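You operate a simulated robot arm through the tools that you are given. There is no shell and no other tool.

You are at the controls of a simulated robot arm. One attempt, no reset.

TASK
Brush the long slab clean and sponge the square slab dry.
Fine: put the blue brush and the grey sponge back. Set down upright: blue brush. What is to be rubbed or washed off counts as gone when no trace of it is left.

It is judged by the outcome, as a careful person would: the job done as asked, and still so three seconds after it is handed in. It fails if anything else is knocked over, pushed out of place, dropped, spilled or broken.

THE ROBOT
A 7-joint arm with a two-finger parallel gripper, fixed in place. Base frame: the origin is at the foot of the arm, x ahead of it, y to its left, z up; the work surface is at about z = 0.72. Units: m, rad, N and s.
Its first joint turns from -2.897 to 2.897 rad. Payload 1.57 kg.
Tool frame: the origin (TCP) lies between the finger pads and is the grasp point; the fingertips stand 0.03 m ahead of it; z points along the fingers, y is the line along which they close. The gripper opens to 0.08 m. The fingers are 0.017 m wide and 0.012 m thick; the gripper's body (0.04 by 0.082 m) begins 0.08 m behind the TCP.
Orientation is that of the tool frame in the base frame, as a unit quaternion [x, y, z, w]. With the fingers straight down and closing along the base's y, the tool's x points along the base's -x, its y along +y and its z along -z.

THE INTERFACE
- The arm moves only by the tool jog_arm. Its argument "targets" is a list of rows, each an object of numbers (a shift or turn left out is 0, a gripper value left out holds the last): "rx", "ry", "rz": the turn, a rotation vector about the tool's x, y, z in rad; "dx", "dy", "dz": the shift along the tool's x, y, z in m; "grip": the opening, from 0 (shut) to 1 (fully open). In form: [{"rx": .., "ry": .., "rz": .., "dx": .., "dy": .., "dz": .., "grip": ..}, ...]. A call has 1 to 20 rows; each row shifts and turns the commanded pose from where the row before left it, along the tool's axes as they then stand. A row lasts 0.2 s, in which the tool goes at most 0.05 m and 0.15 rad; a call with a longer step from one row to the next is refused whole, and so is a gripper value outside its range. Where a pose cannot be reached the arm comes as near as it can. A force on the tool above 40 N (or 10 N above the force at the start of the call, whichever is more), or a blocked arm, ends the call early, and 0.2 s more pass. The fingers move at their own pace (about 0.153 m/s each) and stop on an object; they squeeze with about 26 N. The grip force told is the motor's: it shows also when the fingers shut on nothing. Time passes only in rows, and 0.2 s behind the last, so rows that do not move let the fingers close. It gives the time, the measured TCP pose, the force on the tool (base axes), the opening and the grip force at its end, in the units of the frame above (readings bear some noise), with the torque about the TCP (base axes, N m) and any sound that the robot's microphone picked up.
- Cameras (640 x 400 px; columns grow to the right, rows downward): "scene" is fixed at [0.2191, 0.6496, 1.5125]; the picture's right is [-0.58, -0.82, 0.00], its down [-0.70, 0.50, -0.51] and it looks along [0.41, -0.29, -0.86] (base axes); focal length 312 px, centre (320, 200). "wrist" rides on the gripper at [0.072, -0.007, -0.122] in the tool frame; the picture's right is [0.09, 1.00, 0.00], its down [-0.84, 0.08, -0.54] and it looks along [-0.54, 0.05, 0.84] (tool axes); focal length 238 px, centre (320, 200). There is no depth. A picture from a camera that has moved, and an enlarged one, comes with that camera's place and axes in the base frame and with its lens.
- snapshot(camera): a new picture of that camera. No time passes.
- enlarge(camera, box): a new picture of the part [left, top, right, bottom] of that camera's present view, enlarged. No time passes.
- finish_job(): hands the job in; it is judged then, once.

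Places have to be worked out from the pictures, the camera data and where the tool is seen. Open the gripper and draw the arm clear of the work before you hand the job in, unless the task says otherwise.

The tools are called after ">>>" as name(argument=value, ...) on one line, values as JSON. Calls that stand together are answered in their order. jog_arm: Moves the arm, as the interface text tells. Its arguments: {"type":"object","properties":{"targets":{"type":"array"}},"required":["targets"]} The other tools are called the same way: snapshot (camera) takes a picture; enlarge (camera, box) takes an enlarged picture of a part of a camera's view; finish_job () hands the job in.

At the start:

```text
time_s: 0.0
position: [0.5007, 0.2127, 1.0365]
orientation: [0.001, 1.0, 0.0, -0.001]
wrist_force: [-1.0, 0.4, -0.5]
wrist_torque: [0.0, 0.0, -0.01]
gripper_width: 0.0799
grip_force: 0.1
```

scene: 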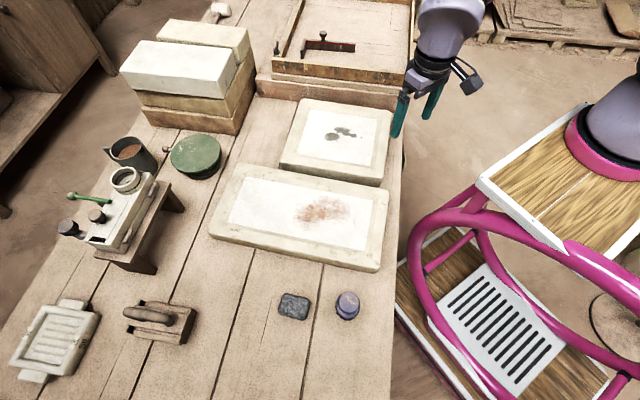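
wrist: 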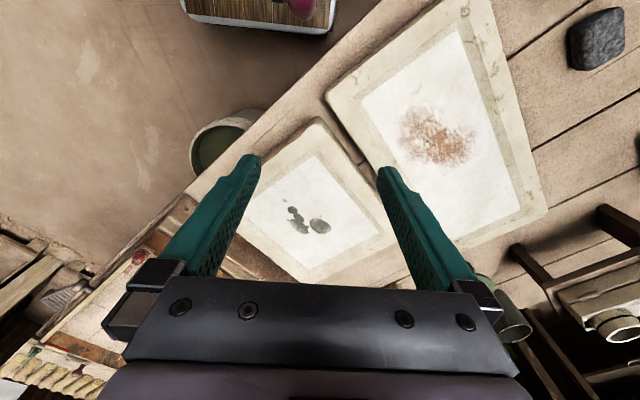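

The pictures show a long slab with a brown stain, a square slab with dark wet spots, a grey sponge-like block and a blue round object near it. I'll look closer at these before moving.

>>> enlarge(camera="scene", box=[250, 270, 410, 370])

>>> enlarge(camera="scene", box=[200, 80, 420, 280])

>>> enlarge(camera="wrist", box=[220, 0, 640, 280])

```text
4.00 times, centred on (330, 320) of scene
camera zoom: at [0.2191, 0.6496, 1.5125], right [-0.58, -0.82, 0.0], down [-0.7, 0.5, -0.51], along [0.41, -0.29, -0.86], focal length 1248 px, centre (280, -280)
```

zoom: 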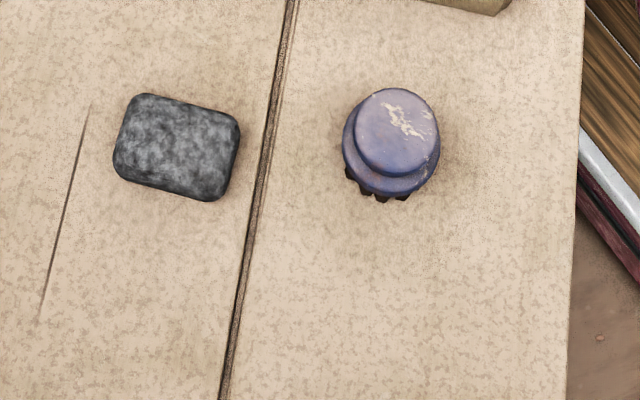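

```text
2.00 times, centred on (310, 180) of scene
camera zoom: at [0.2191, 0.6496, 1.5125], right [-0.58, -0.82, 0.0], down [-0.7, 0.5, -0.51], along [0.41, -0.29, -0.86], focal length 624 px, centre (340, 240)
```

zoom: 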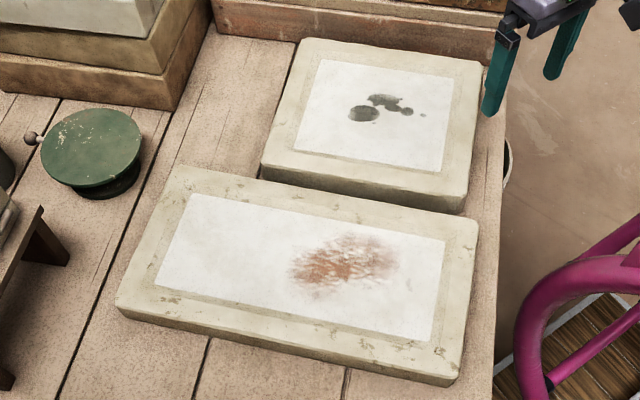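

```text
1.43 times, centred on (430, 140) of wrist
camera zoom: at [0.4291, 0.2065, 1.1564], right [-0.09, 1.0, 0.0], down [0.84, 0.08, 0.54], along [0.54, 0.05, -0.84], focal length 340 px, centre (163, 286)
```

zoom: 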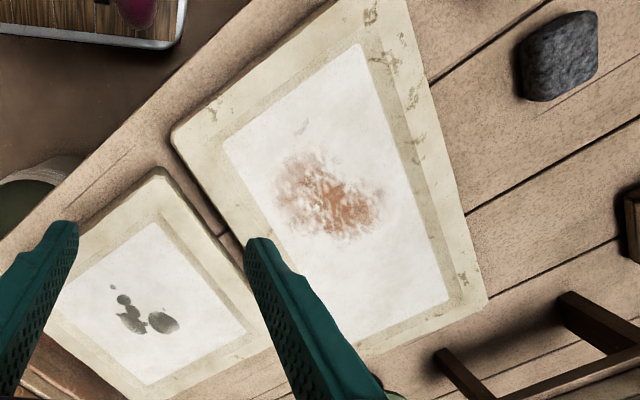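

The brush is around (0.31, 0.50) and the sponge around (0.38, 0.61), both turned roughly 43° from the base axes like the slabs. I'll move to a viewing pose over them and turn the tool to the table's axes.

>>> jog_arm(targets=[{"dx": 0.029, "dy": 0.0296, "dz": 0.004, "grip": 1}, {"dx": 0.029, "dy": 0.0296, "dz": 0.004}, {"dx": 0.029, "dy": 0.0296, "dz": 0.004}, {"dx": 0.029, "dy": 0.0296, "dz": 0.004}, {"dx": 0.029, "dy": 0.0296, "dz": 0.004}, {"dx": 0.029, "dy": 0.0296, "dz": 0.004}, {"dx": 0.029, "dy": 0.0296, "dz": 0.004}, {"dx": 0.029, "dy": 0.0296, "dz": 0.004}, {"rz": -0.149}, {"rz": -0.149}, {"rz": -0.149}, {"rz": -0.149}, {"rz": -0.149}, {}])

```text
time_s: 3.0
position: [0.2679, 0.4481, 1.0041]
orientation: [-0.365, 0.931, 0.0, -0.001]
wrist_force: [0.5, 0.3, -0.2]
wrist_torque: [0.0, 0.0, 0.01]
gripper_width: 0.08
grip_force: 0.1
```

The arm is in place at (0.268, 0.448, 1.004). I'll take pictures of the objects from here.

>>> snapshot(camera="wrist")

>>> snapshot(camera="scene")

```text
taken
camera wrist: at [0.2207, 0.3963, 1.1243], right [-0.74, 0.67, 0.0], down [0.56, 0.63, 0.54], along [0.36, 0.4, -0.84], focal length 238 px, centre (320, 200)
```

wrist: 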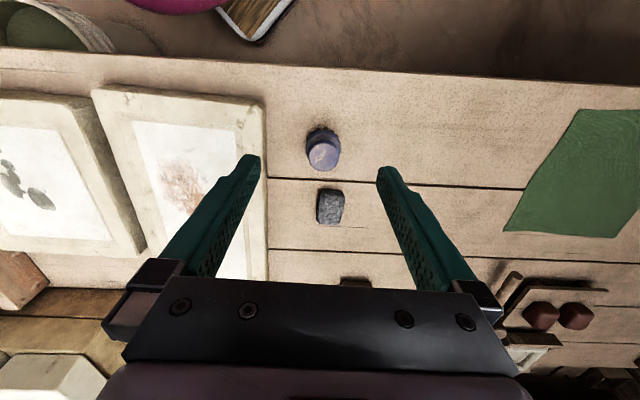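

```text
taken
```

scene: 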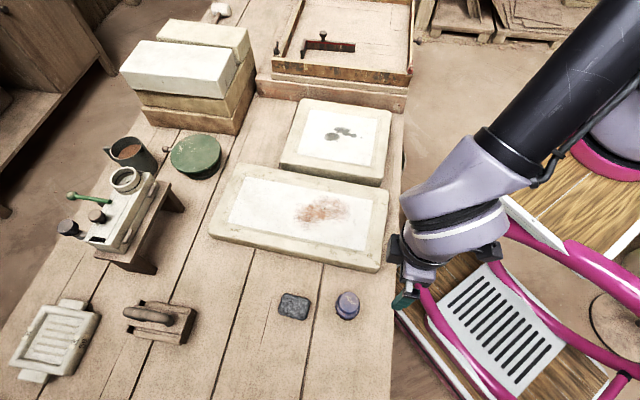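

Both objects are in the wrist view. I'll enlarge it for precise location and size.

>>> enlarge(camera="wrist", box=[270, 110, 390, 240])

>>> enlarge(camera="scene", box=[270, 280, 370, 330])

```text
3.08 times, centred on (330, 175) of wrist
camera zoom: at [0.2207, 0.3963, 1.1243], right [-0.74, 0.67, 0.0], down [0.56, 0.63, 0.54], along [0.36, 0.4, -0.84], focal length 733 px, centre (289, 277)
```

zoom: 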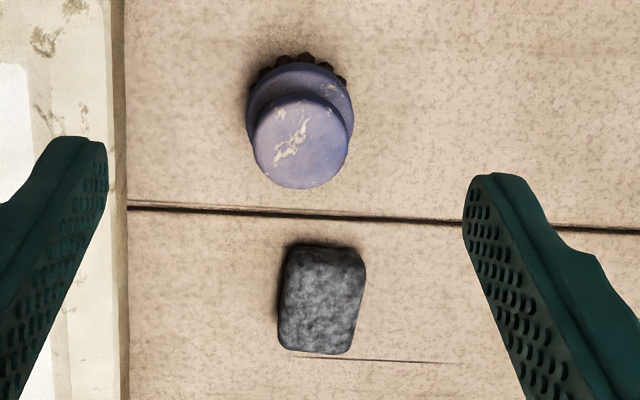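

```text
6.40 times, centred on (320, 305) of scene
camera zoom: at [0.2191, 0.6496, 1.5125], right [-0.58, -0.82, 0.0], down [-0.7, 0.5, -0.51], along [0.41, -0.29, -0.86], focal length 1997 px, centre (320, -472)
```

zoom: 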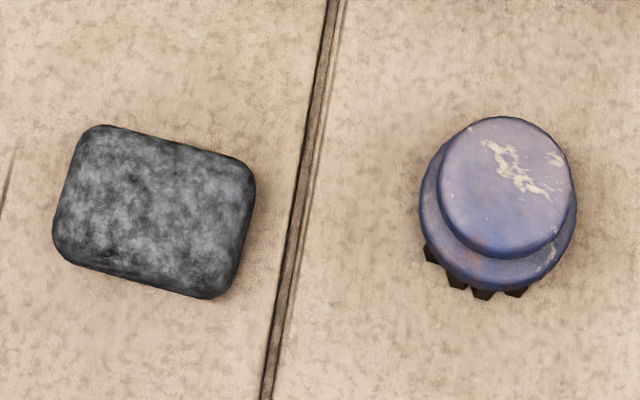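

The brush top is about (0.309, 0.505, 0.782) with a knob about 47 mm wide and a body about 58 mm. I'll move above it, stay clear at z≈0.85, and check the alignment.

>>> jog_arm(targets=[{"dx": -0.0173, "dy": 0.0034, "dz": 0.0385, "grip": 1}, {"dx": -0.0173, "dy": 0.0034, "dz": 0.0385}, {"dx": -0.0173, "dy": 0.0034, "dz": 0.0385}, {"dx": -0.0173, "dy": 0.0034, "dz": 0.0385}, {}])

>>> snapshot(camera="wrist")

>>> enlarge(camera="scene", box=[260, 240, 420, 340])

```text
time_s: 4.2
position: [0.3106, 0.5065, 0.8494]
orientation: [-0.364, 0.932, 0.001, 0.001]
wrist_force: [-0.1, -0.5, 0.5]
wrist_torque: [-0.01, -0.01, 0.02]
gripper_width: 0.08
grip_force: 0.1
```

```text
taken
camera wrist: at [0.2619, 0.4528, 0.9705], right [-0.74, 0.67, 0.0], down [0.56, 0.62, 0.54], along [0.36, 0.4, -0.84], focal length 238 px, centre (320, 200)
```

wrist: 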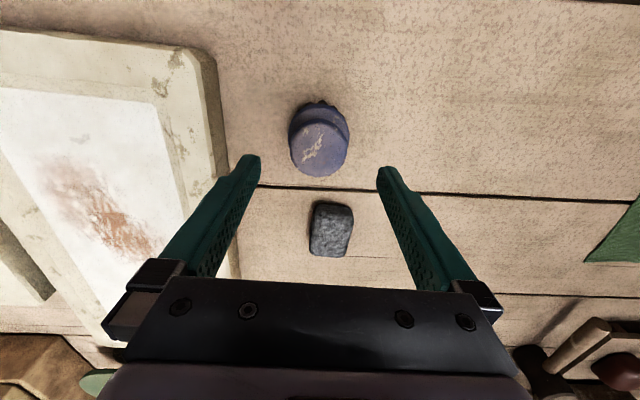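

```text
4.00 times, centred on (340, 290) of scene
camera zoom: at [0.2191, 0.6496, 1.5125], right [-0.58, -0.82, 0.0], down [-0.7, 0.5, -0.51], along [0.41, -0.29, -0.86], focal length 1248 px, centre (240, -160)
```

zoom: 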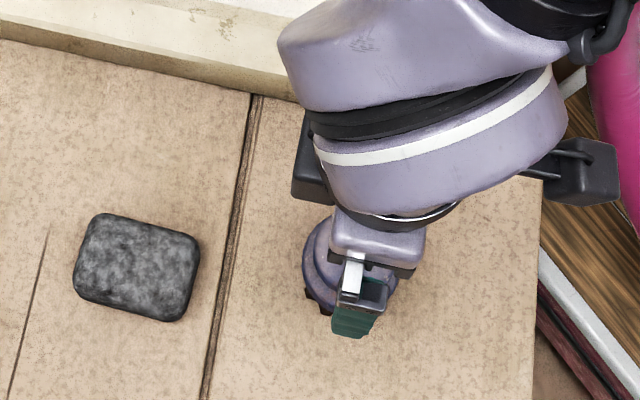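

The knob should appear at about (320, 150) if the tool is centred over it. I'll check that with an enlargement.

>>> enlarge(camera="wrist", box=[270, 80, 370, 180])

```text
4.00 times, centred on (320, 130) of wrist
camera zoom: at [0.2619, 0.4528, 0.9705], right [-0.74, 0.67, 0.0], down [0.56, 0.62, 0.54], along [0.36, 0.4, -0.84], focal length 953 px, centre (320, 480)
```

zoom: 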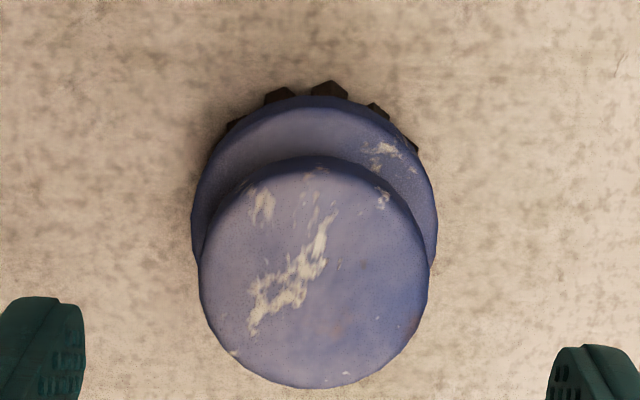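

The knob centre sits about 1.5 mm off to one side and is otherwise centred. I'll correct that, descend so the fingertips are at z≈0.747 around the brush body, then close.

>>> jog_arm(targets=[{"dy": -0.0015, "dz": 0.02, "grip": 1}, {"dz": 0.02}, {"dz": 0.015}, {"dz": 0.01}, {"dz": 0.0074}, {}, {"grip": 0}, {"grip": 0}, {"grip": 0}, {"grip": 0}])

>>> snapshot(camera="wrist")

>>> enlarge(camera="scene", box=[260, 240, 420, 340])

```text
time_s: 6.4
position: [0.311, 0.5054, 0.7769]
orientation: [-0.364, 0.931, -0.001, 0.0]
wrist_force: [0.0, 0.5, 0.2]
wrist_torque: [0.0, 0.03, -0.02]
gripper_width: 0.0562
grip_force: 26.6
```

```text
taken
camera wrist: at [0.2635, 0.4521, 0.8979], right [-0.74, 0.67, 0.0], down [0.56, 0.62, 0.54], along [0.36, 0.4, -0.84], focal length 238 px, centre (320, 200)
```

wrist: 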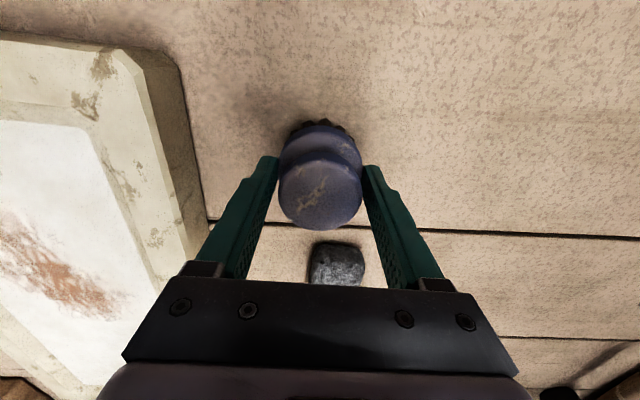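

```text
4.00 times, centred on (340, 290) of scene
camera zoom: at [0.2191, 0.6496, 1.5125], right [-0.58, -0.82, 0.0], down [-0.7, 0.5, -0.51], along [0.41, -0.29, -0.86], focal length 1248 px, centre (240, -160)
```

zoom: 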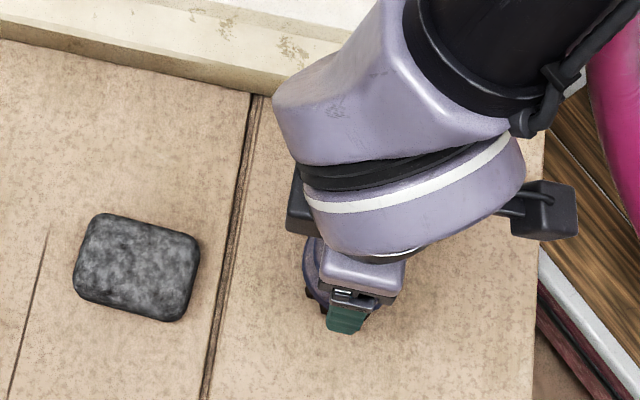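

The brush body is held at 56 mm width, with the grasp pose at (0.311, 0.505, 0.777). I'll lift straight up and carry it beside the stain, holding back so the camera can see it.

>>> jog_arm(targets=[{"dz": -0.02, "grip": 0}, {"dz": -0.04}, {"dz": -0.04}, {"dz": -0.04}, {"dz": -0.03}, {"dy": -0.039}, {"dy": -0.039}, {"dy": -0.039}, {"dy": -0.039}, {"dy": -0.039}, {"dy": -0.039}, {}])

>>> snapshot(camera="wrist")

>>> snapshot(camera="scene")

```text
time_s: 9.0
position: [0.4702, 0.3334, 0.9454]
orientation: [-0.364, 0.931, 0.0, 0.0]
wrist_force: [0.6, -1.2, -0.3]
wrist_torque: [-0.01, -0.03, -0.03]
gripper_width: 0.0563
grip_force: 25.9
```

```text
taken
camera wrist: at [0.4228, 0.2798, 1.0667], right [-0.74, 0.67, 0.0], down [0.56, 0.62, 0.54], along [0.36, 0.4, -0.84], focal length 238 px, centre (320, 200)
```

wrist: 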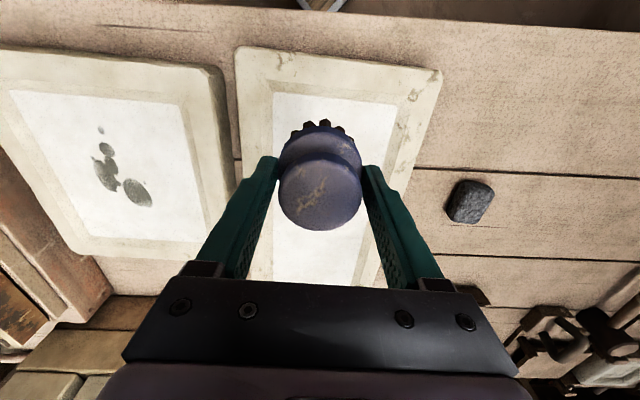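

```text
taken
```

scene: 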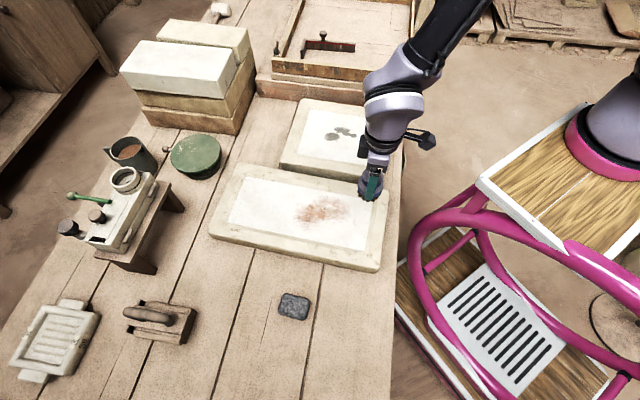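

The brush blocks the wrist view of the stain, so I'll use enlarged scene pictures to locate the stain, and the panel corners in both views for the slab height.

>>> enlarge(camera="scene", box=[280, 180, 400, 280])

>>> enlarge(camera="wrist", box=[230, 40, 450, 180])

>>> enlarge(camera="wrist", box=[0, 50, 240, 260])

```text
4.00 times, centred on (340, 230) of scene
camera zoom: at [0.2191, 0.6496, 1.5125], right [-0.58, -0.82, 0.0], down [-0.7, 0.5, -0.51], along [0.41, -0.29, -0.86], focal length 1248 px, centre (240, 80)
```

zoom: 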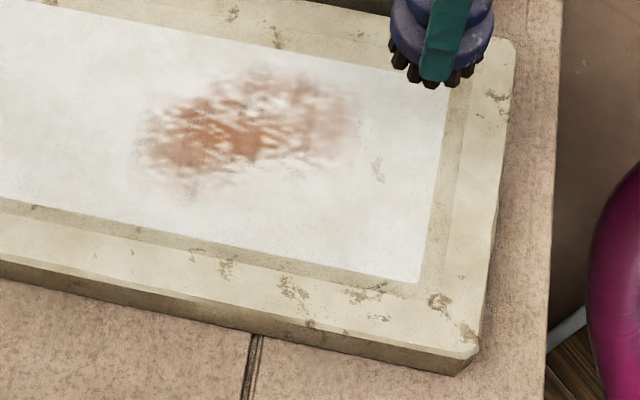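

```text
2.86 times, centred on (340, 110) of wrist
camera zoom: at [0.4228, 0.2798, 1.0667], right [-0.74, 0.67, 0.0], down [0.56, 0.62, 0.54], along [0.36, 0.4, -0.84], focal length 681 px, centre (263, 457)
```

zoom: 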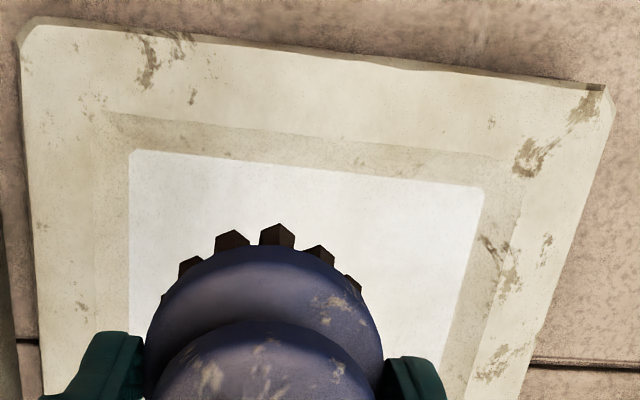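

```text
1.90 times, centred on (120, 155) of wrist
camera zoom: at [0.4228, 0.2798, 1.0667], right [-0.74, 0.67, 0.0], down [0.56, 0.62, 0.54], along [0.36, 0.4, -0.84], focal length 454 px, centre (701, 286)
```

zoom: 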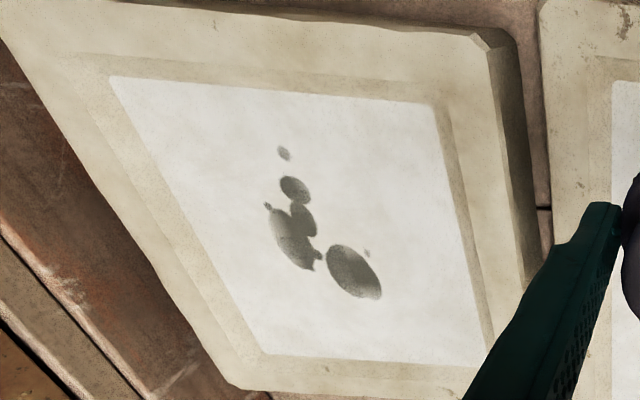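

Triangulating gives a slab top at z≈0.756, so the bristles should touch with the TCP near 0.813. The stain spans about 15 × 11.5 cm along the slab axes, so I'll go to one corner of it and come down close without pressing.

>>> jog_arm(targets=[{"dx": -0.0071, "dy": -0.0075, "dz": 0.031, "grip": 0}, {"dx": -0.0071, "dy": -0.0075, "dz": 0.031}, {"dx": -0.0071, "dy": -0.0075, "dz": 0.031}, {"dx": -0.0071, "dy": -0.0075, "dz": 0.031}, {"dz": 0.004}, {}])

>>> enlarge(camera="scene", box=[280, 160, 400, 240])

>>> snapshot(camera="wrist")

```text
time_s: 10.4
position: [0.5125, 0.3317, 0.8188]
orientation: [-0.364, 0.931, 0.0, 0.0]
wrist_force: [-1.2, 0.2, -1.6]
wrist_torque: [0.0, -0.01, -0.01]
gripper_width: 0.0559
grip_force: 25.8
```

```text
5.00 times, centred on (340, 200) of scene
camera zoom: at [0.2191, 0.6496, 1.5125], right [-0.58, -0.82, 0.0], down [-0.7, 0.5, -0.51], along [0.41, -0.29, -0.86], focal length 1560 px, centre (220, 200)
```

zoom: 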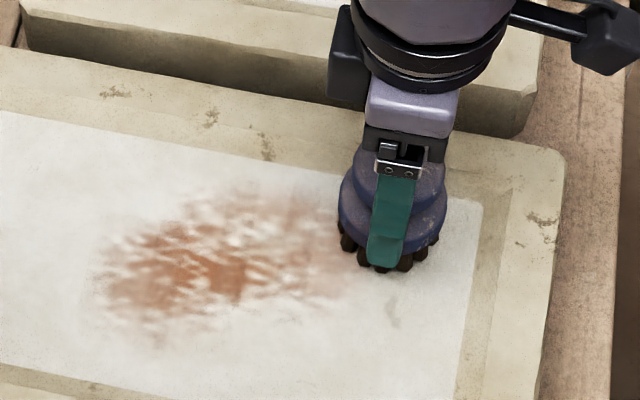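

```text
taken
camera wrist: at [0.4639, 0.278, 0.9397], right [-0.74, 0.67, 0.0], down [0.56, 0.62, 0.54], along [0.36, 0.4, -0.84], focal length 238 px, centre (320, 200)
```

wrist: 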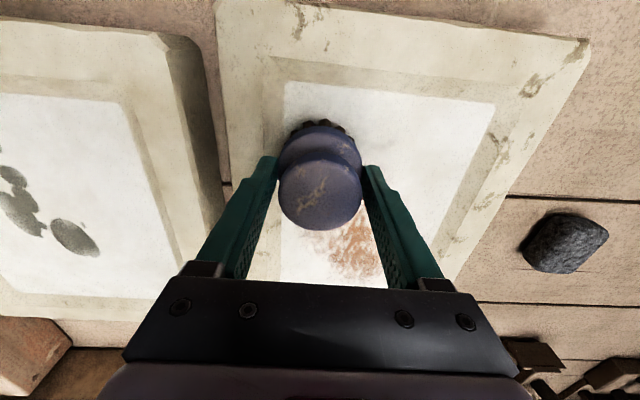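

The brush hovers just above the slab at the stain's near corner with no contact force yet. I'll lower it in small steps and watch the force.

>>> jog_arm(targets=[{"dz": 0.002, "grip": 0}, {"dz": 0.002}, {}])

```text
time_s: 11.2
position: [0.5112, 0.3317, 0.8154]
orientation: [-0.364, 0.931, 0.001, 0.002]
wrist_force: [-2.3, -5.1, 20.0]
wrist_torque: [-0.21, 0.15, 0.02]
gripper_width: 0.056
grip_force: 25.7
```

Contact: 20 N at z≈0.8154, which is stiff. I'll back off slightly to a lighter press.

>>> jog_arm(targets=[{"dz": -0.0008, "grip": 0}, {}])

```text
time_s: 11.8
position: [0.5119, 0.3309, 0.815]
orientation: [-0.364, 0.931, 0.0, 0.001]
wrist_force: [2.4, -0.1, 7.2]
wrist_torque: [0.03, -0.11, -0.04]
gripper_width: 0.0561
grip_force: 26.2
```

A light 7 N press is good. I'll make the first stroke along the slab at a moderate speed and check the result.

>>> jog_arm(targets=[{"dx": -0.01, "grip": 0}, {"dx": -0.02}, {"dx": -0.02}, {"dx": -0.02}, {"dx": -0.02}, {"dx": -0.02}, {"dx": -0.02}, {"dx": -0.02}, {"dx": -0.02}, {}])

>>> enlarge(camera="scene", box=[280, 160, 400, 240])

```text
time_s: 14.0
position: [0.6349, 0.4456, 0.8145]
orientation: [-0.364, 0.931, 0.0, 0.0]
wrist_force: [0.1, -0.2, 1.4]
wrist_torque: [0.01, 0.02, -0.01]
gripper_width: 0.056
grip_force: 26.0
```

```text
5.00 times, centred on (340, 200) of scene
camera zoom: at [0.2191, 0.6496, 1.5125], right [-0.58, -0.82, 0.0], down [-0.7, 0.5, -0.51], along [0.41, -0.29, -0.86], focal length 1560 px, centre (220, 200)
```

zoom: 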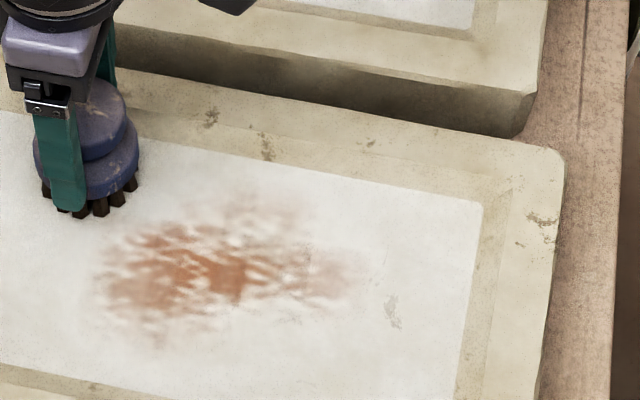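

The first stroke removed part of the stain at the near end, but the force faded to about 1 N at the far end. I'll press slightly more and stroke back along the same line.

>>> jog_arm(targets=[{"dz": 0.001, "grip": 0}, {}])

```text
time_s: 14.6
position: [0.6372, 0.4457, 0.8153]
orientation: [-0.364, 0.931, 0.0, 0.0]
wrist_force: [-1.6, -1.8, 13.1]
wrist_torque: [-0.15, 0.11, -0.01]
gripper_width: 0.0559
grip_force: 26.1
```

13 N here; I'll stroke back over the same line.

>>> jog_arm(targets=[{"dx": 0.01, "dy": -0.004, "grip": 0}, {"dx": 0.02}, {"dx": 0.02}, {"dx": 0.02}, {"dx": 0.02}, {"dx": 0.02}, {"dx": 0.02}, {"dx": 0.02}, {"dx": 0.02}, {}])

>>> enlarge(camera="scene", box=[280, 160, 400, 240])

```text
time_s: 16.8
position: [0.5128, 0.3269, 0.8157]
orientation: [-0.364, 0.931, 0.0, 0.0]
wrist_force: [2.8, 7.4, 21.1]
wrist_torque: [0.25, -0.13, 0.03]
gripper_width: 0.0563
grip_force: 26.4
```

```text
5.00 times, centred on (340, 200) of scene
camera zoom: at [0.2191, 0.6496, 1.5125], right [-0.58, -0.82, 0.0], down [-0.7, 0.5, -0.51], along [0.41, -0.29, -0.86], focal length 1560 px, centre (220, 200)
```

zoom: 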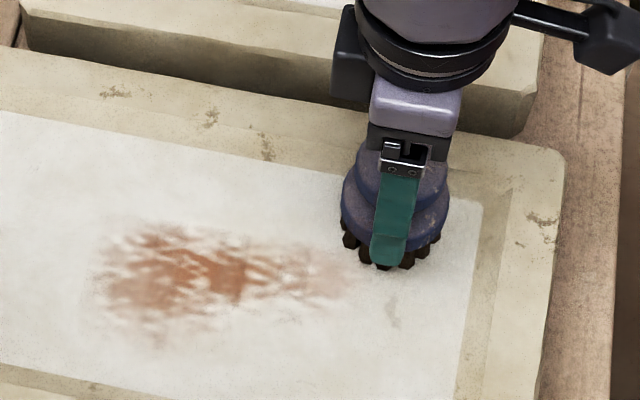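

The light band is now clean. I'll step over by 22 mm and repeat with further overlapping strokes.

>>> jog_arm(targets=[{"dy": 0.011, "grip": 0}, {"dy": 0.011}, {"dx": -0.02}, {"dx": -0.02}, {"dx": -0.02}, {"dx": -0.02}, {"dx": -0.02}, {"dx": -0.02}, {"dx": -0.02}, {"dx": -0.02}, {"dx": -0.01}, {}])

>>> enlarge(camera="scene", box=[280, 160, 400, 240])

```text
time_s: 19.4
position: [0.6243, 0.4582, 0.8147]
orientation: [-0.364, 0.931, 0.0, 0.0]
wrist_force: [0.3, 0.4, -0.7]
wrist_torque: [0.0, 0.03, 0.01]
gripper_width: 0.0562
grip_force: 26.0
```

```text
5.00 times, centred on (340, 200) of scene
camera zoom: at [0.2191, 0.6496, 1.5125], right [-0.58, -0.82, 0.0], down [-0.7, 0.5, -0.51], along [0.41, -0.29, -0.86], focal length 1560 px, centre (220, 200)
```

zoom: 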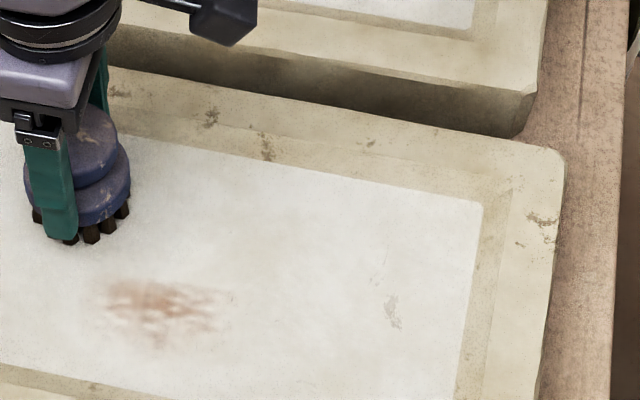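

Only a patch near the panel's front side remains. I'll shift over to it with a slight press and stroke back toward the near end.

>>> jog_arm(targets=[{"dy": 0.02, "dz": 0.0003, "grip": 0}, {"dy": 0.02, "dz": 0.0003}, {"dx": 0.02}, {"dx": 0.02}, {"dx": 0.02}, {"dx": 0.02}, {"dx": 0.02}, {"dx": 0.02}, {"dx": 0.01}, {}])

>>> enlarge(camera="scene", box=[280, 160, 400, 240])

```text
time_s: 21.6
position: [0.4992, 0.3997, 0.8149]
orientation: [-0.364, 0.931, 0.0, 0.0]
wrist_force: [0.1, 1.0, 6.1]
wrist_torque: [0.04, -0.03, -0.03]
gripper_width: 0.0561
grip_force: 25.9
```

```text
5.00 times, centred on (340, 200) of scene
camera zoom: at [0.2191, 0.6496, 1.5125], right [-0.58, -0.82, 0.0], down [-0.7, 0.5, -0.51], along [0.41, -0.29, -0.86], focal length 1560 px, centre (220, 200)
```

zoom: 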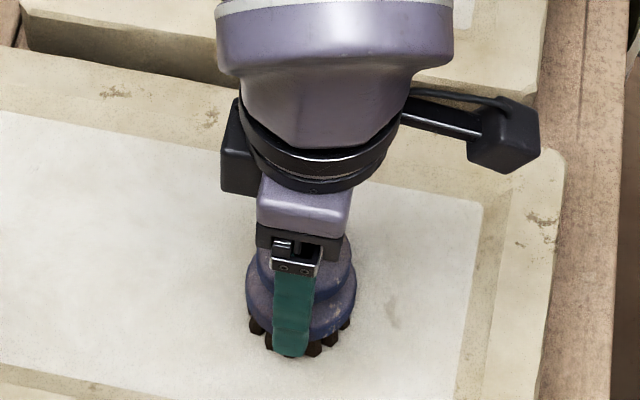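

The visible part looks clean. I'll do one more overlapping pass closer to the front to clear the stain's edge, then inspect.

>>> jog_arm(targets=[{"dy": 0.013, "dz": 0.0003, "grip": 0}, {"dy": 0.013, "dz": 0.0003}, {"dx": -0.02}, {"dx": -0.02}, {"dx": -0.02}, {"dx": -0.02}, {"dx": -0.02}, {"dx": -0.02}, {"dx": -0.015}, {}])

>>> enlarge(camera="scene", box=[280, 160, 400, 240])

```text
time_s: 23.8
position: [0.5833, 0.5104, 0.8141]
orientation: [-0.363, 0.932, 0.0, 0.001]
wrist_force: [-5.4, -3.6, 19.7]
wrist_torque: [-0.08, 0.23, 0.02]
gripper_width: 0.0563
grip_force: 25.7
```

```text
5.00 times, centred on (340, 200) of scene
camera zoom: at [0.2191, 0.6496, 1.5125], right [-0.58, -0.82, 0.0], down [-0.7, 0.5, -0.51], along [0.41, -0.29, -0.86], focal length 1560 px, centre (220, 200)
```

zoom: 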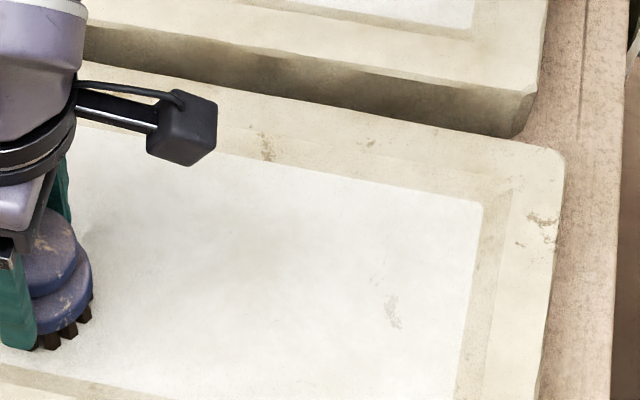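

The stain appears gone. I'll lift the brush and inspect the whole slab from clear of it.

>>> jog_arm(targets=[{"dz": -0.03, "grip": 0}, {"dz": -0.04}, {"dz": -0.04}, {"dx": 0.03, "dy": 0.03}, {"dx": 0.03, "dy": 0.03}, {"dx": 0.03, "dy": 0.03}, {"dx": 0.03, "dy": 0.03}, {}])

>>> enlarge(camera="scene", box=[200, 150, 400, 280])

>>> enlarge(camera="scene", box=[280, 180, 370, 240])

>>> snapshot(camera="wrist")

```text
time_s: 25.6
position: [0.4117, 0.5179, 0.9233]
orientation: [-0.364, 0.931, 0.0, 0.0]
wrist_force: [-0.4, 0.1, -1.5]
wrist_torque: [-0.02, 0.04, 0.02]
gripper_width: 0.0563
grip_force: 25.8
```

```text
3.08 times, centred on (300, 215) of scene
camera zoom: at [0.2191, 0.6496, 1.5125], right [-0.58, -0.82, 0.0], down [-0.7, 0.5, -0.51], along [0.41, -0.29, -0.86], focal length 960 px, centre (382, 154)
```

zoom: 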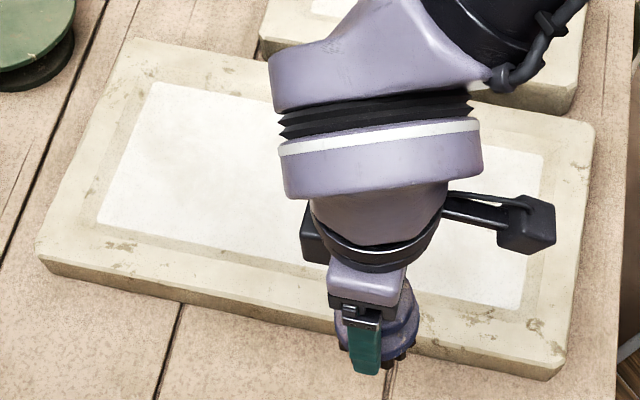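

```text
6.67 times, centred on (325, 210) of scene
camera zoom: at [0.2191, 0.6496, 1.5125], right [-0.58, -0.82, 0.0], down [-0.7, 0.5, -0.51], along [0.41, -0.29, -0.86], focal length 2080 px, centre (287, 133)
```

zoom: 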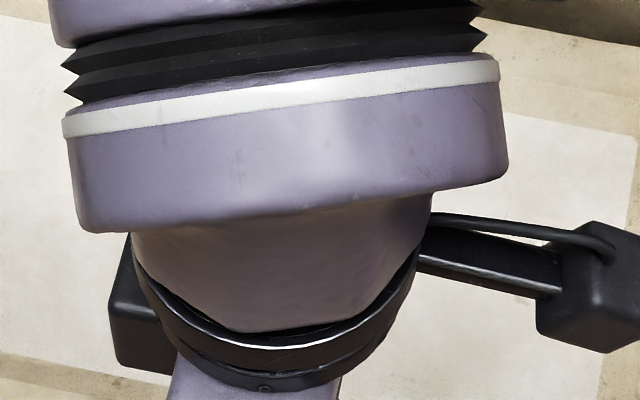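

```text
taken
camera wrist: at [0.3642, 0.4645, 1.0444], right [-0.74, 0.67, 0.0], down [0.56, 0.62, 0.54], along [0.36, 0.4, -0.84], focal length 238 px, centre (320, 200)
```

wrist: 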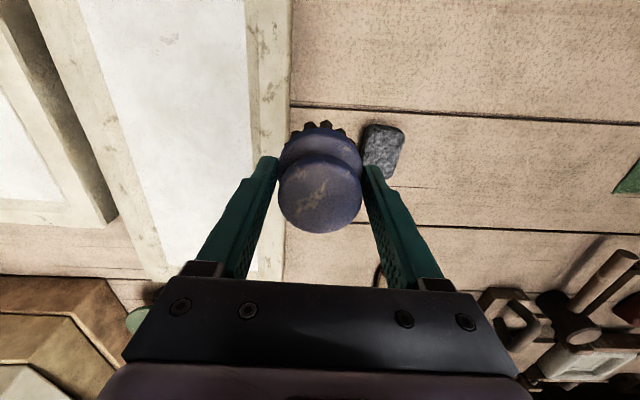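

The slab area visible is white. I'll carry the brush back to above its original spot at (0.311, 0.505), then check the slab again from there.

>>> jog_arm(targets=[{"dx": 0.0275, "dy": 0.0198, "grip": 0}, {"dx": 0.0275, "dy": 0.0198}, {"dx": 0.0275, "dy": 0.0198}, {"dz": 0.03}, {"dz": 0.03}, {"dz": 0.03}, {"dz": 0.03}, {"dz": 0.015}, {}])

>>> enlarge(camera="scene", box=[270, 170, 390, 250])

>>> enlarge(camera="scene", box=[270, 250, 400, 340])

>>> snapshot(camera="wrist")

```text
time_s: 27.6
position: [0.3114, 0.5055, 0.7888]
orientation: [-0.364, 0.931, -0.001, 0.0]
wrist_force: [-0.2, 0.0, -0.1]
wrist_torque: [-0.01, -0.01, 0.01]
gripper_width: 0.0562
grip_force: 25.9
```

```text
5.00 times, centred on (330, 210) of scene
camera zoom: at [0.2191, 0.6496, 1.5125], right [-0.58, -0.82, 0.0], down [-0.7, 0.5, -0.51], along [0.41, -0.29, -0.86], focal length 1560 px, centre (270, 150)
```

zoom: 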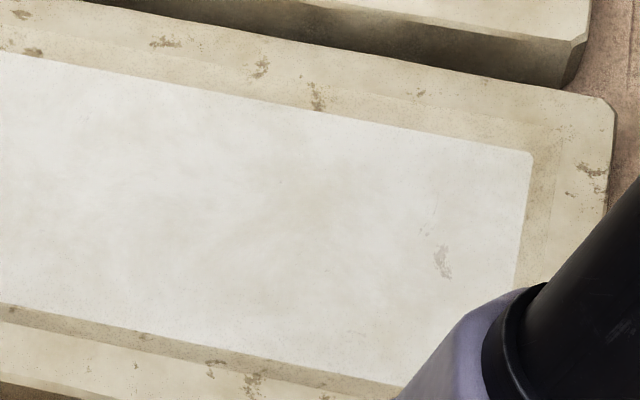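

```text
4.44 times, centred on (335, 295) of scene
camera zoom: at [0.2191, 0.6496, 1.5125], right [-0.58, -0.82, 0.0], down [-0.7, 0.5, -0.51], along [0.41, -0.29, -0.86], focal length 1387 px, centre (253, -222)
```

zoom: 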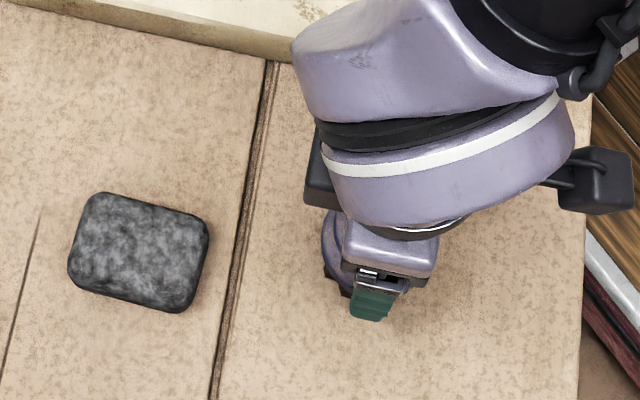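

```text
taken
camera wrist: at [0.2644, 0.4519, 0.9098], right [-0.74, 0.67, 0.0], down [0.56, 0.62, 0.54], along [0.36, 0.4, -0.84], focal length 238 px, centre (320, 200)
```

wrist: 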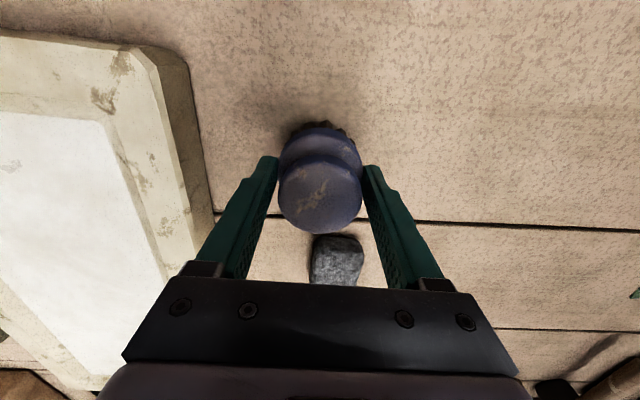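

The long slab panel shows no brown stain now. I'll enlarge once more to be sure, and lower the brush gently to the table.

>>> enlarge(camera="scene", box=[285, 190, 357, 235])

>>> jog_arm(targets=[{"dz": 0.006, "grip": 0}, {"dz": 0.004}, {}])

```text
8.89 times, centred on (321, 212) of scene
camera zoom: at [0.2191, 0.6496, 1.5125], right [-0.58, -0.82, 0.0], down [-0.7, 0.5, -0.51], along [0.41, -0.29, -0.86], focal length 2774 px, centre (311, 89)
```

zoom: 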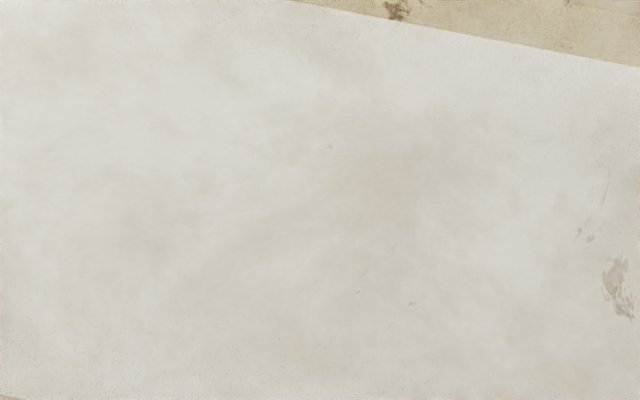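

```text
time_s: 28.4
position: [0.3126, 0.5045, 0.7781]
orientation: [-0.364, 0.931, 0.0, 0.0]
wrist_force: [0.1, -0.1, -1.4]
wrist_torque: [0.0, 0.02, -0.03]
gripper_width: 0.0559
grip_force: 26.0
```

The slab is clean, with only natural texture remaining. No contact yet at z≈0.778, so I'll step down 1 mm at a time.

>>> jog_arm(targets=[{"dz": 0.001, "grip": 0}, {}])

```text
time_s: 29.0
position: [0.3119, 0.5043, 0.777]
orientation: [-0.364, 0.932, 0.0, 0.0]
wrist_force: [-0.6, 0.3, -0.1]
wrist_torque: [0.01, 0.01, 0.0]
gripper_width: 0.0562
grip_force: 26.1
```

>>> jog_arm(targets=[{"dz": 0.001, "grip": 0}, {}])

```text
time_s: 29.6
position: [0.312, 0.5066, 0.7753]
orientation: [-0.364, 0.931, 0.0, 0.0]
wrist_force: [-0.8, 0.6, -1.5]
wrist_torque: [-0.01, -0.01, 0.0]
gripper_width: 0.0562
grip_force: 26.1
```

Still no contact, so the brush likely slid a little up in the grip. I'll continue in small steps.

>>> jog_arm(targets=[{"dz": 0.001, "grip": 0}, {}])

```text
time_s: 30.2
position: [0.313, 0.5052, 0.7751]
orientation: [-0.364, 0.932, 0.0, 0.0]
wrist_force: [-0.7, -0.5, 2.0]
wrist_torque: [0.01, -0.06, -0.01]
gripper_width: 0.0563
grip_force: 25.6
```

Light contact at 2 N. One half-millimetre more to seat it, then I'll open the gripper.

>>> jog_arm(targets=[{"dz": 0.0005, "grip": 0}, {}])

```text
time_s: 30.8
position: [0.3122, 0.506, 0.7755]
orientation: [-0.364, 0.931, -0.001, 0.0]
wrist_force: [-1.0, -1.3, 8.5]
wrist_torque: [0.01, -0.01, 0.01]
gripper_width: 0.056
grip_force: 26.2
```

The brush is seated with 8.5 N. I'll open slowly, wait, and rise straight up.

>>> jog_arm(targets=[{"grip": 0.75}, {"grip": 0.85}, {"grip": 1}, {"grip": 1}, {"dz": -0.015}, {"dz": -0.03}, {"dz": -0.04}, {"dz": -0.04}, {}])

>>> snapshot(camera="wrist")

>>> enlarge(camera="scene", box=[270, 250, 400, 340])

```text
time_s: 32.8
position: [0.3136, 0.5063, 0.901]
orientation: [-0.365, 0.931, -0.001, 0.0]
wrist_force: [1.2, -0.1, 0.5]
wrist_torque: [-0.02, 0.01, 0.0]
gripper_width: 0.0801
grip_force: 0.0
```

```text
taken
camera wrist: at [0.2647, 0.4528, 1.0218], right [-0.74, 0.67, 0.0], down [0.56, 0.62, 0.54], along [0.36, 0.4, -0.84], focal length 238 px, centre (320, 200)
```

wrist: 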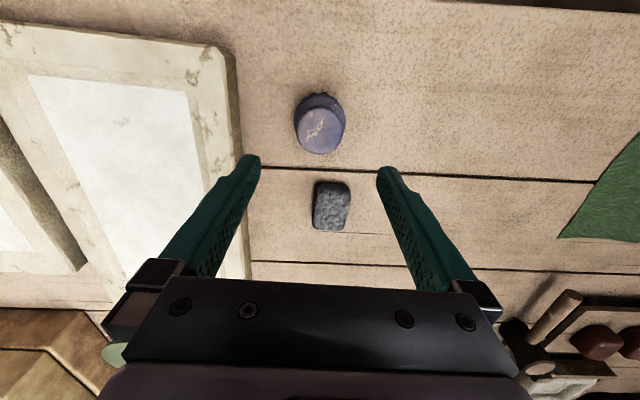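

```text
4.44 times, centred on (335, 295) of scene
camera zoom: at [0.2191, 0.6496, 1.5125], right [-0.58, -0.82, 0.0], down [-0.7, 0.5, -0.51], along [0.41, -0.29, -0.86], focal length 1387 px, centre (253, -222)
```

zoom: 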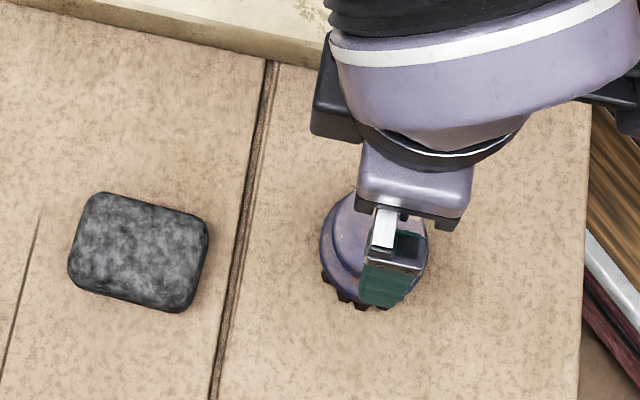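

The brush stands upright at its place. The sponge is around (0.381, 0.610), about 65 × 47 mm with its long side turned ~7° from the tool's axes, so I'll move above it, turn, and look.

>>> jog_arm(targets=[{"dx": -0.04, "dy": 0.01, "grip": 1}, {"dx": -0.04, "dy": 0.01}, {"dx": -0.04, "dy": 0.01}, {"rz": 0.115}, {"dz": 0.03}, {"dz": 0.03}, {}])

>>> snapshot(camera="wrist")

>>> enlarge(camera="wrist", box=[260, 90, 380, 190])

>>> enlarge(camera="scene", box=[250, 250, 400, 340])

```text
time_s: 34.4
position: [0.3804, 0.6093, 0.8414]
orientation: [-0.31, 0.951, 0.001, 0.0]
wrist_force: [0.5, 0.1, 0.5]
wrist_torque: [0.0, 0.0, 0.05]
gripper_width: 0.0797
grip_force: 0.1
```

```text
taken
camera wrist: at [0.3266, 0.5612, 0.9608], right [-0.66, 0.75, 0.0], down [0.63, 0.56, 0.54], along [0.41, 0.36, -0.84], focal length 238 px, centre (320, 200)
```

wrist: 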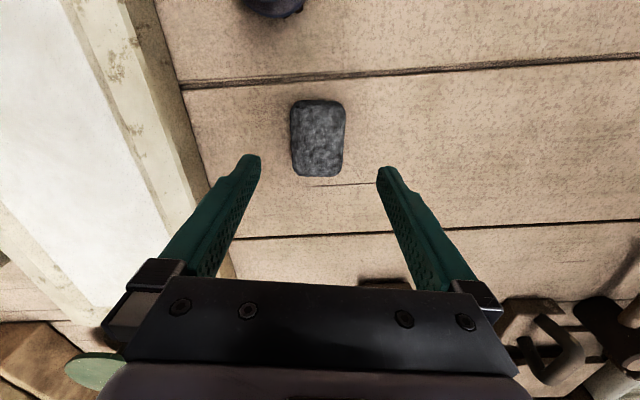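

```text
4.00 times, centred on (320, 140) of wrist
camera zoom: at [0.3266, 0.5612, 0.9608], right [-0.66, 0.75, 0.0], down [0.63, 0.56, 0.54], along [0.41, 0.36, -0.84], focal length 953 px, centre (320, 440)
```

zoom: 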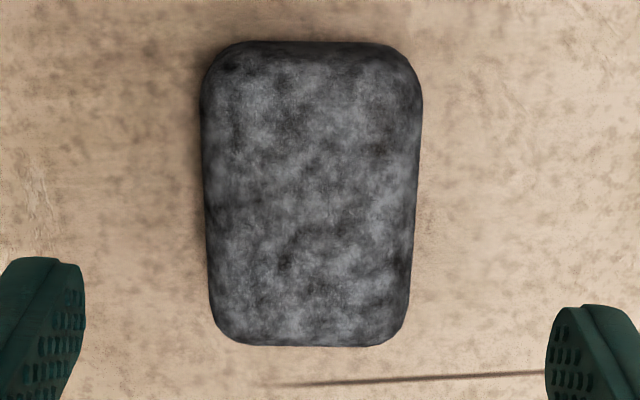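

```text
4.27 times, centred on (325, 295) of scene
camera zoom: at [0.2191, 0.6496, 1.5125], right [-0.58, -0.82, 0.0], down [-0.7, 0.5, -0.51], along [0.41, -0.29, -0.86], focal length 1331 px, centre (299, -205)
```

zoom: 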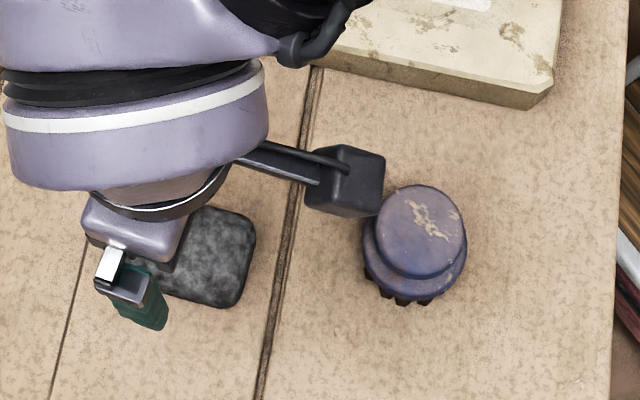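

The sponge is aligned with the fingers, about 50 mm wide, centred about 3 mm ahead and 2 mm aside. I'll correct that, lower so the fingertips reach z≈0.734, and close.

>>> jog_arm(targets=[{"dx": -0.003, "dy": -0.002, "dz": 0.025, "grip": 1}, {"dz": 0.025}, {"dz": 0.017}, {"dz": 0.01}, {}, {"grip": 0}, {"grip": 0}, {"grip": 0}, {"grip": 0}])

>>> snapshot(camera="wrist")

>>> enlarge(camera="scene", box=[250, 250, 400, 340])

```text
time_s: 36.4
position: [0.3845, 0.6081, 0.7625]
orientation: [-0.31, 0.951, 0.0, 0.0]
wrist_force: [0.1, 0.1, 0.6]
wrist_torque: [0.03, 0.0, -0.01]
gripper_width: 0.0499
grip_force: 26.1
```

```text
taken
camera wrist: at [0.33, 0.5616, 0.884], right [-0.66, 0.75, 0.0], down [0.63, 0.56, 0.54], along [0.41, 0.36, -0.84], focal length 238 px, centre (320, 200)
```

wrist: 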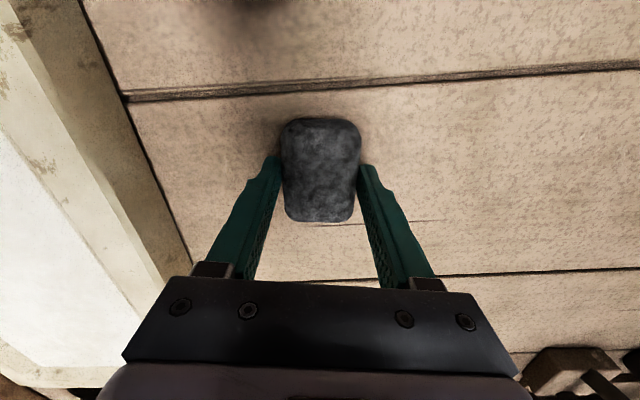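

```text
4.27 times, centred on (325, 295) of scene
camera zoom: at [0.2191, 0.6496, 1.5125], right [-0.58, -0.82, 0.0], down [-0.7, 0.5, -0.51], along [0.41, -0.29, -0.86], focal length 1331 px, centre (299, -205)
```

zoom: 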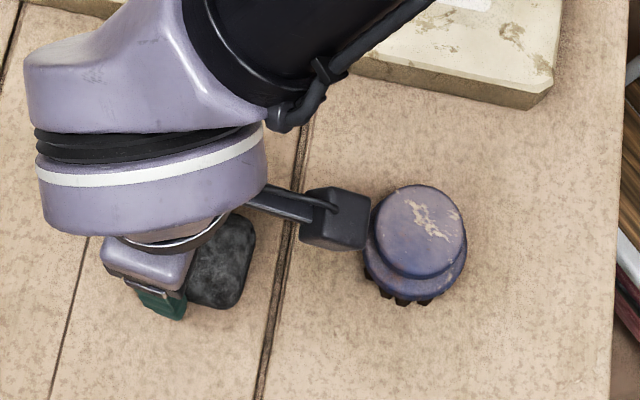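

The sponge is held at 50 mm, with the grasp pose about (0.384, 0.608, 0.763). I'll lift it, turn to the slab's axes, and carry it over the long slab to the wet spots, which lie at about (0.70–0.76, 0.155–0.26).

>>> jog_arm(targets=[{"dz": -0.02, "grip": 0}, {"dz": -0.04}, {"dz": -0.04}, {"dz": -0.04}, {"rz": -0.115}, {"dx": 0.005, "dy": -0.0435}, {"dx": 0.005, "dy": -0.0435}, {"dx": 0.005, "dy": -0.0435}, {"dx": 0.005, "dy": -0.0435}, {"dx": 0.005, "dy": -0.0435}, {"dx": 0.005, "dy": -0.0435}, {"dx": 0.005, "dy": -0.0435}, {"dx": 0.005, "dy": -0.0435}, {"dx": 0.005, "dy": -0.0435}, {"dx": 0.005, "dy": -0.0435}, {"dx": 0.005, "dy": -0.0435}, {"dx": 0.005, "dy": -0.0435}, {"dx": 0.005, "dy": -0.0435}, {}])

>>> snapshot(camera="wrist")

>>> snapshot(camera="scene")

```text
time_s: 40.4
position: [0.7203, 0.1488, 0.9026]
orientation: [-0.364, 0.931, 0.0, -0.001]
wrist_force: [0.0, -0.5, -0.8]
wrist_torque: [-0.01, 0.0, 0.02]
gripper_width: 0.0494
grip_force: 25.8
```

```text
taken
camera wrist: at [0.6718, 0.096, 1.0243], right [-0.74, 0.67, 0.0], down [0.56, 0.62, 0.54], along [0.36, 0.4, -0.84], focal length 238 px, centre (320, 200)
```

wrist: 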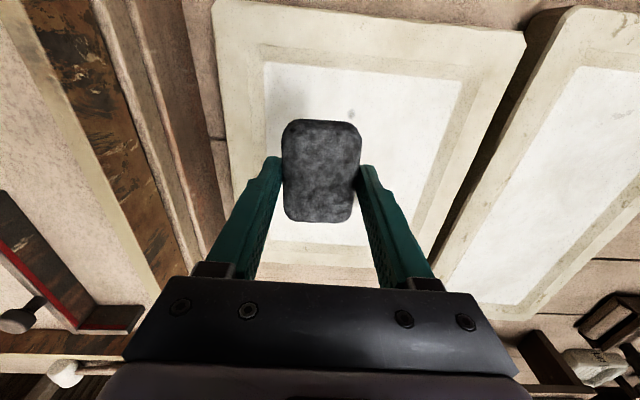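

```text
taken
```

scene: 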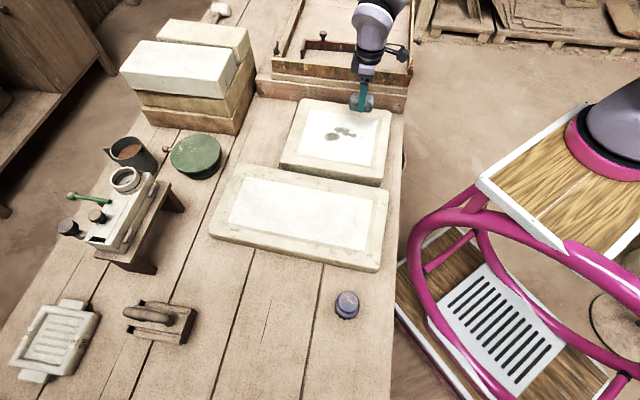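

The long slab looks clean in the scene view, and the sponge is over the near edge of the wet spots. Contact is expected near TCP z≈0.80, so I'll lower to just above that.

>>> jog_arm(targets=[{"dz": 0.03, "grip": 0}, {"dz": 0.03}, {"dz": 0.025}, {"dz": 0.008}, {}])

>>> enlarge(camera="scene", box=[270, 80, 410, 190])

```text
time_s: 41.6
position: [0.7203, 0.1493, 0.8098]
orientation: [-0.364, 0.931, 0.0, 0.0]
wrist_force: [-1.1, 0.2, 0.4]
wrist_torque: [-0.01, 0.04, 0.0]
gripper_width: 0.049
grip_force: 25.9
```

```text
3.64 times, centred on (340, 135) of scene
camera zoom: at [0.2191, 0.6496, 1.5125], right [-0.58, -0.82, 0.0], down [-0.7, 0.5, -0.51], along [0.41, -0.29, -0.86], focal length 1135 px, centre (247, 436)
```

zoom: 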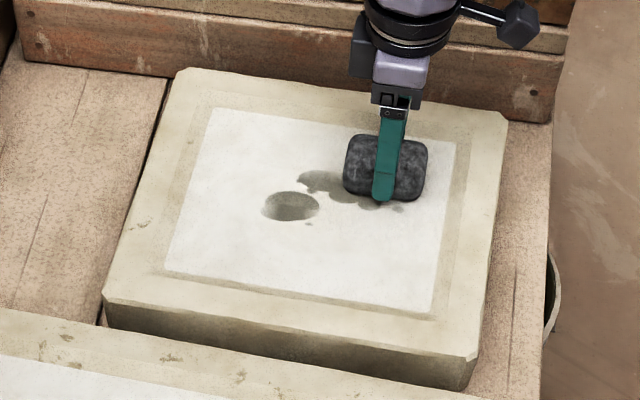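

Still clear of the surface. I'll step down in small increments to find contact.

>>> jog_arm(targets=[{"dz": 0.002, "grip": 0}, {"dz": 0.002}, {}])

```text
time_s: 42.2
position: [0.7201, 0.1486, 0.8085]
orientation: [-0.364, 0.931, -0.001, 0.002]
wrist_force: [-7.7, -4.2, 17.4]
wrist_torque: [-0.15, 0.26, 0.08]
gripper_width: 0.0488
grip_force: 25.8
stopped in row 3: the force on the tool passed its limit at 43 N (the readings are from after the stop); the commanded pose is now the measured one
```

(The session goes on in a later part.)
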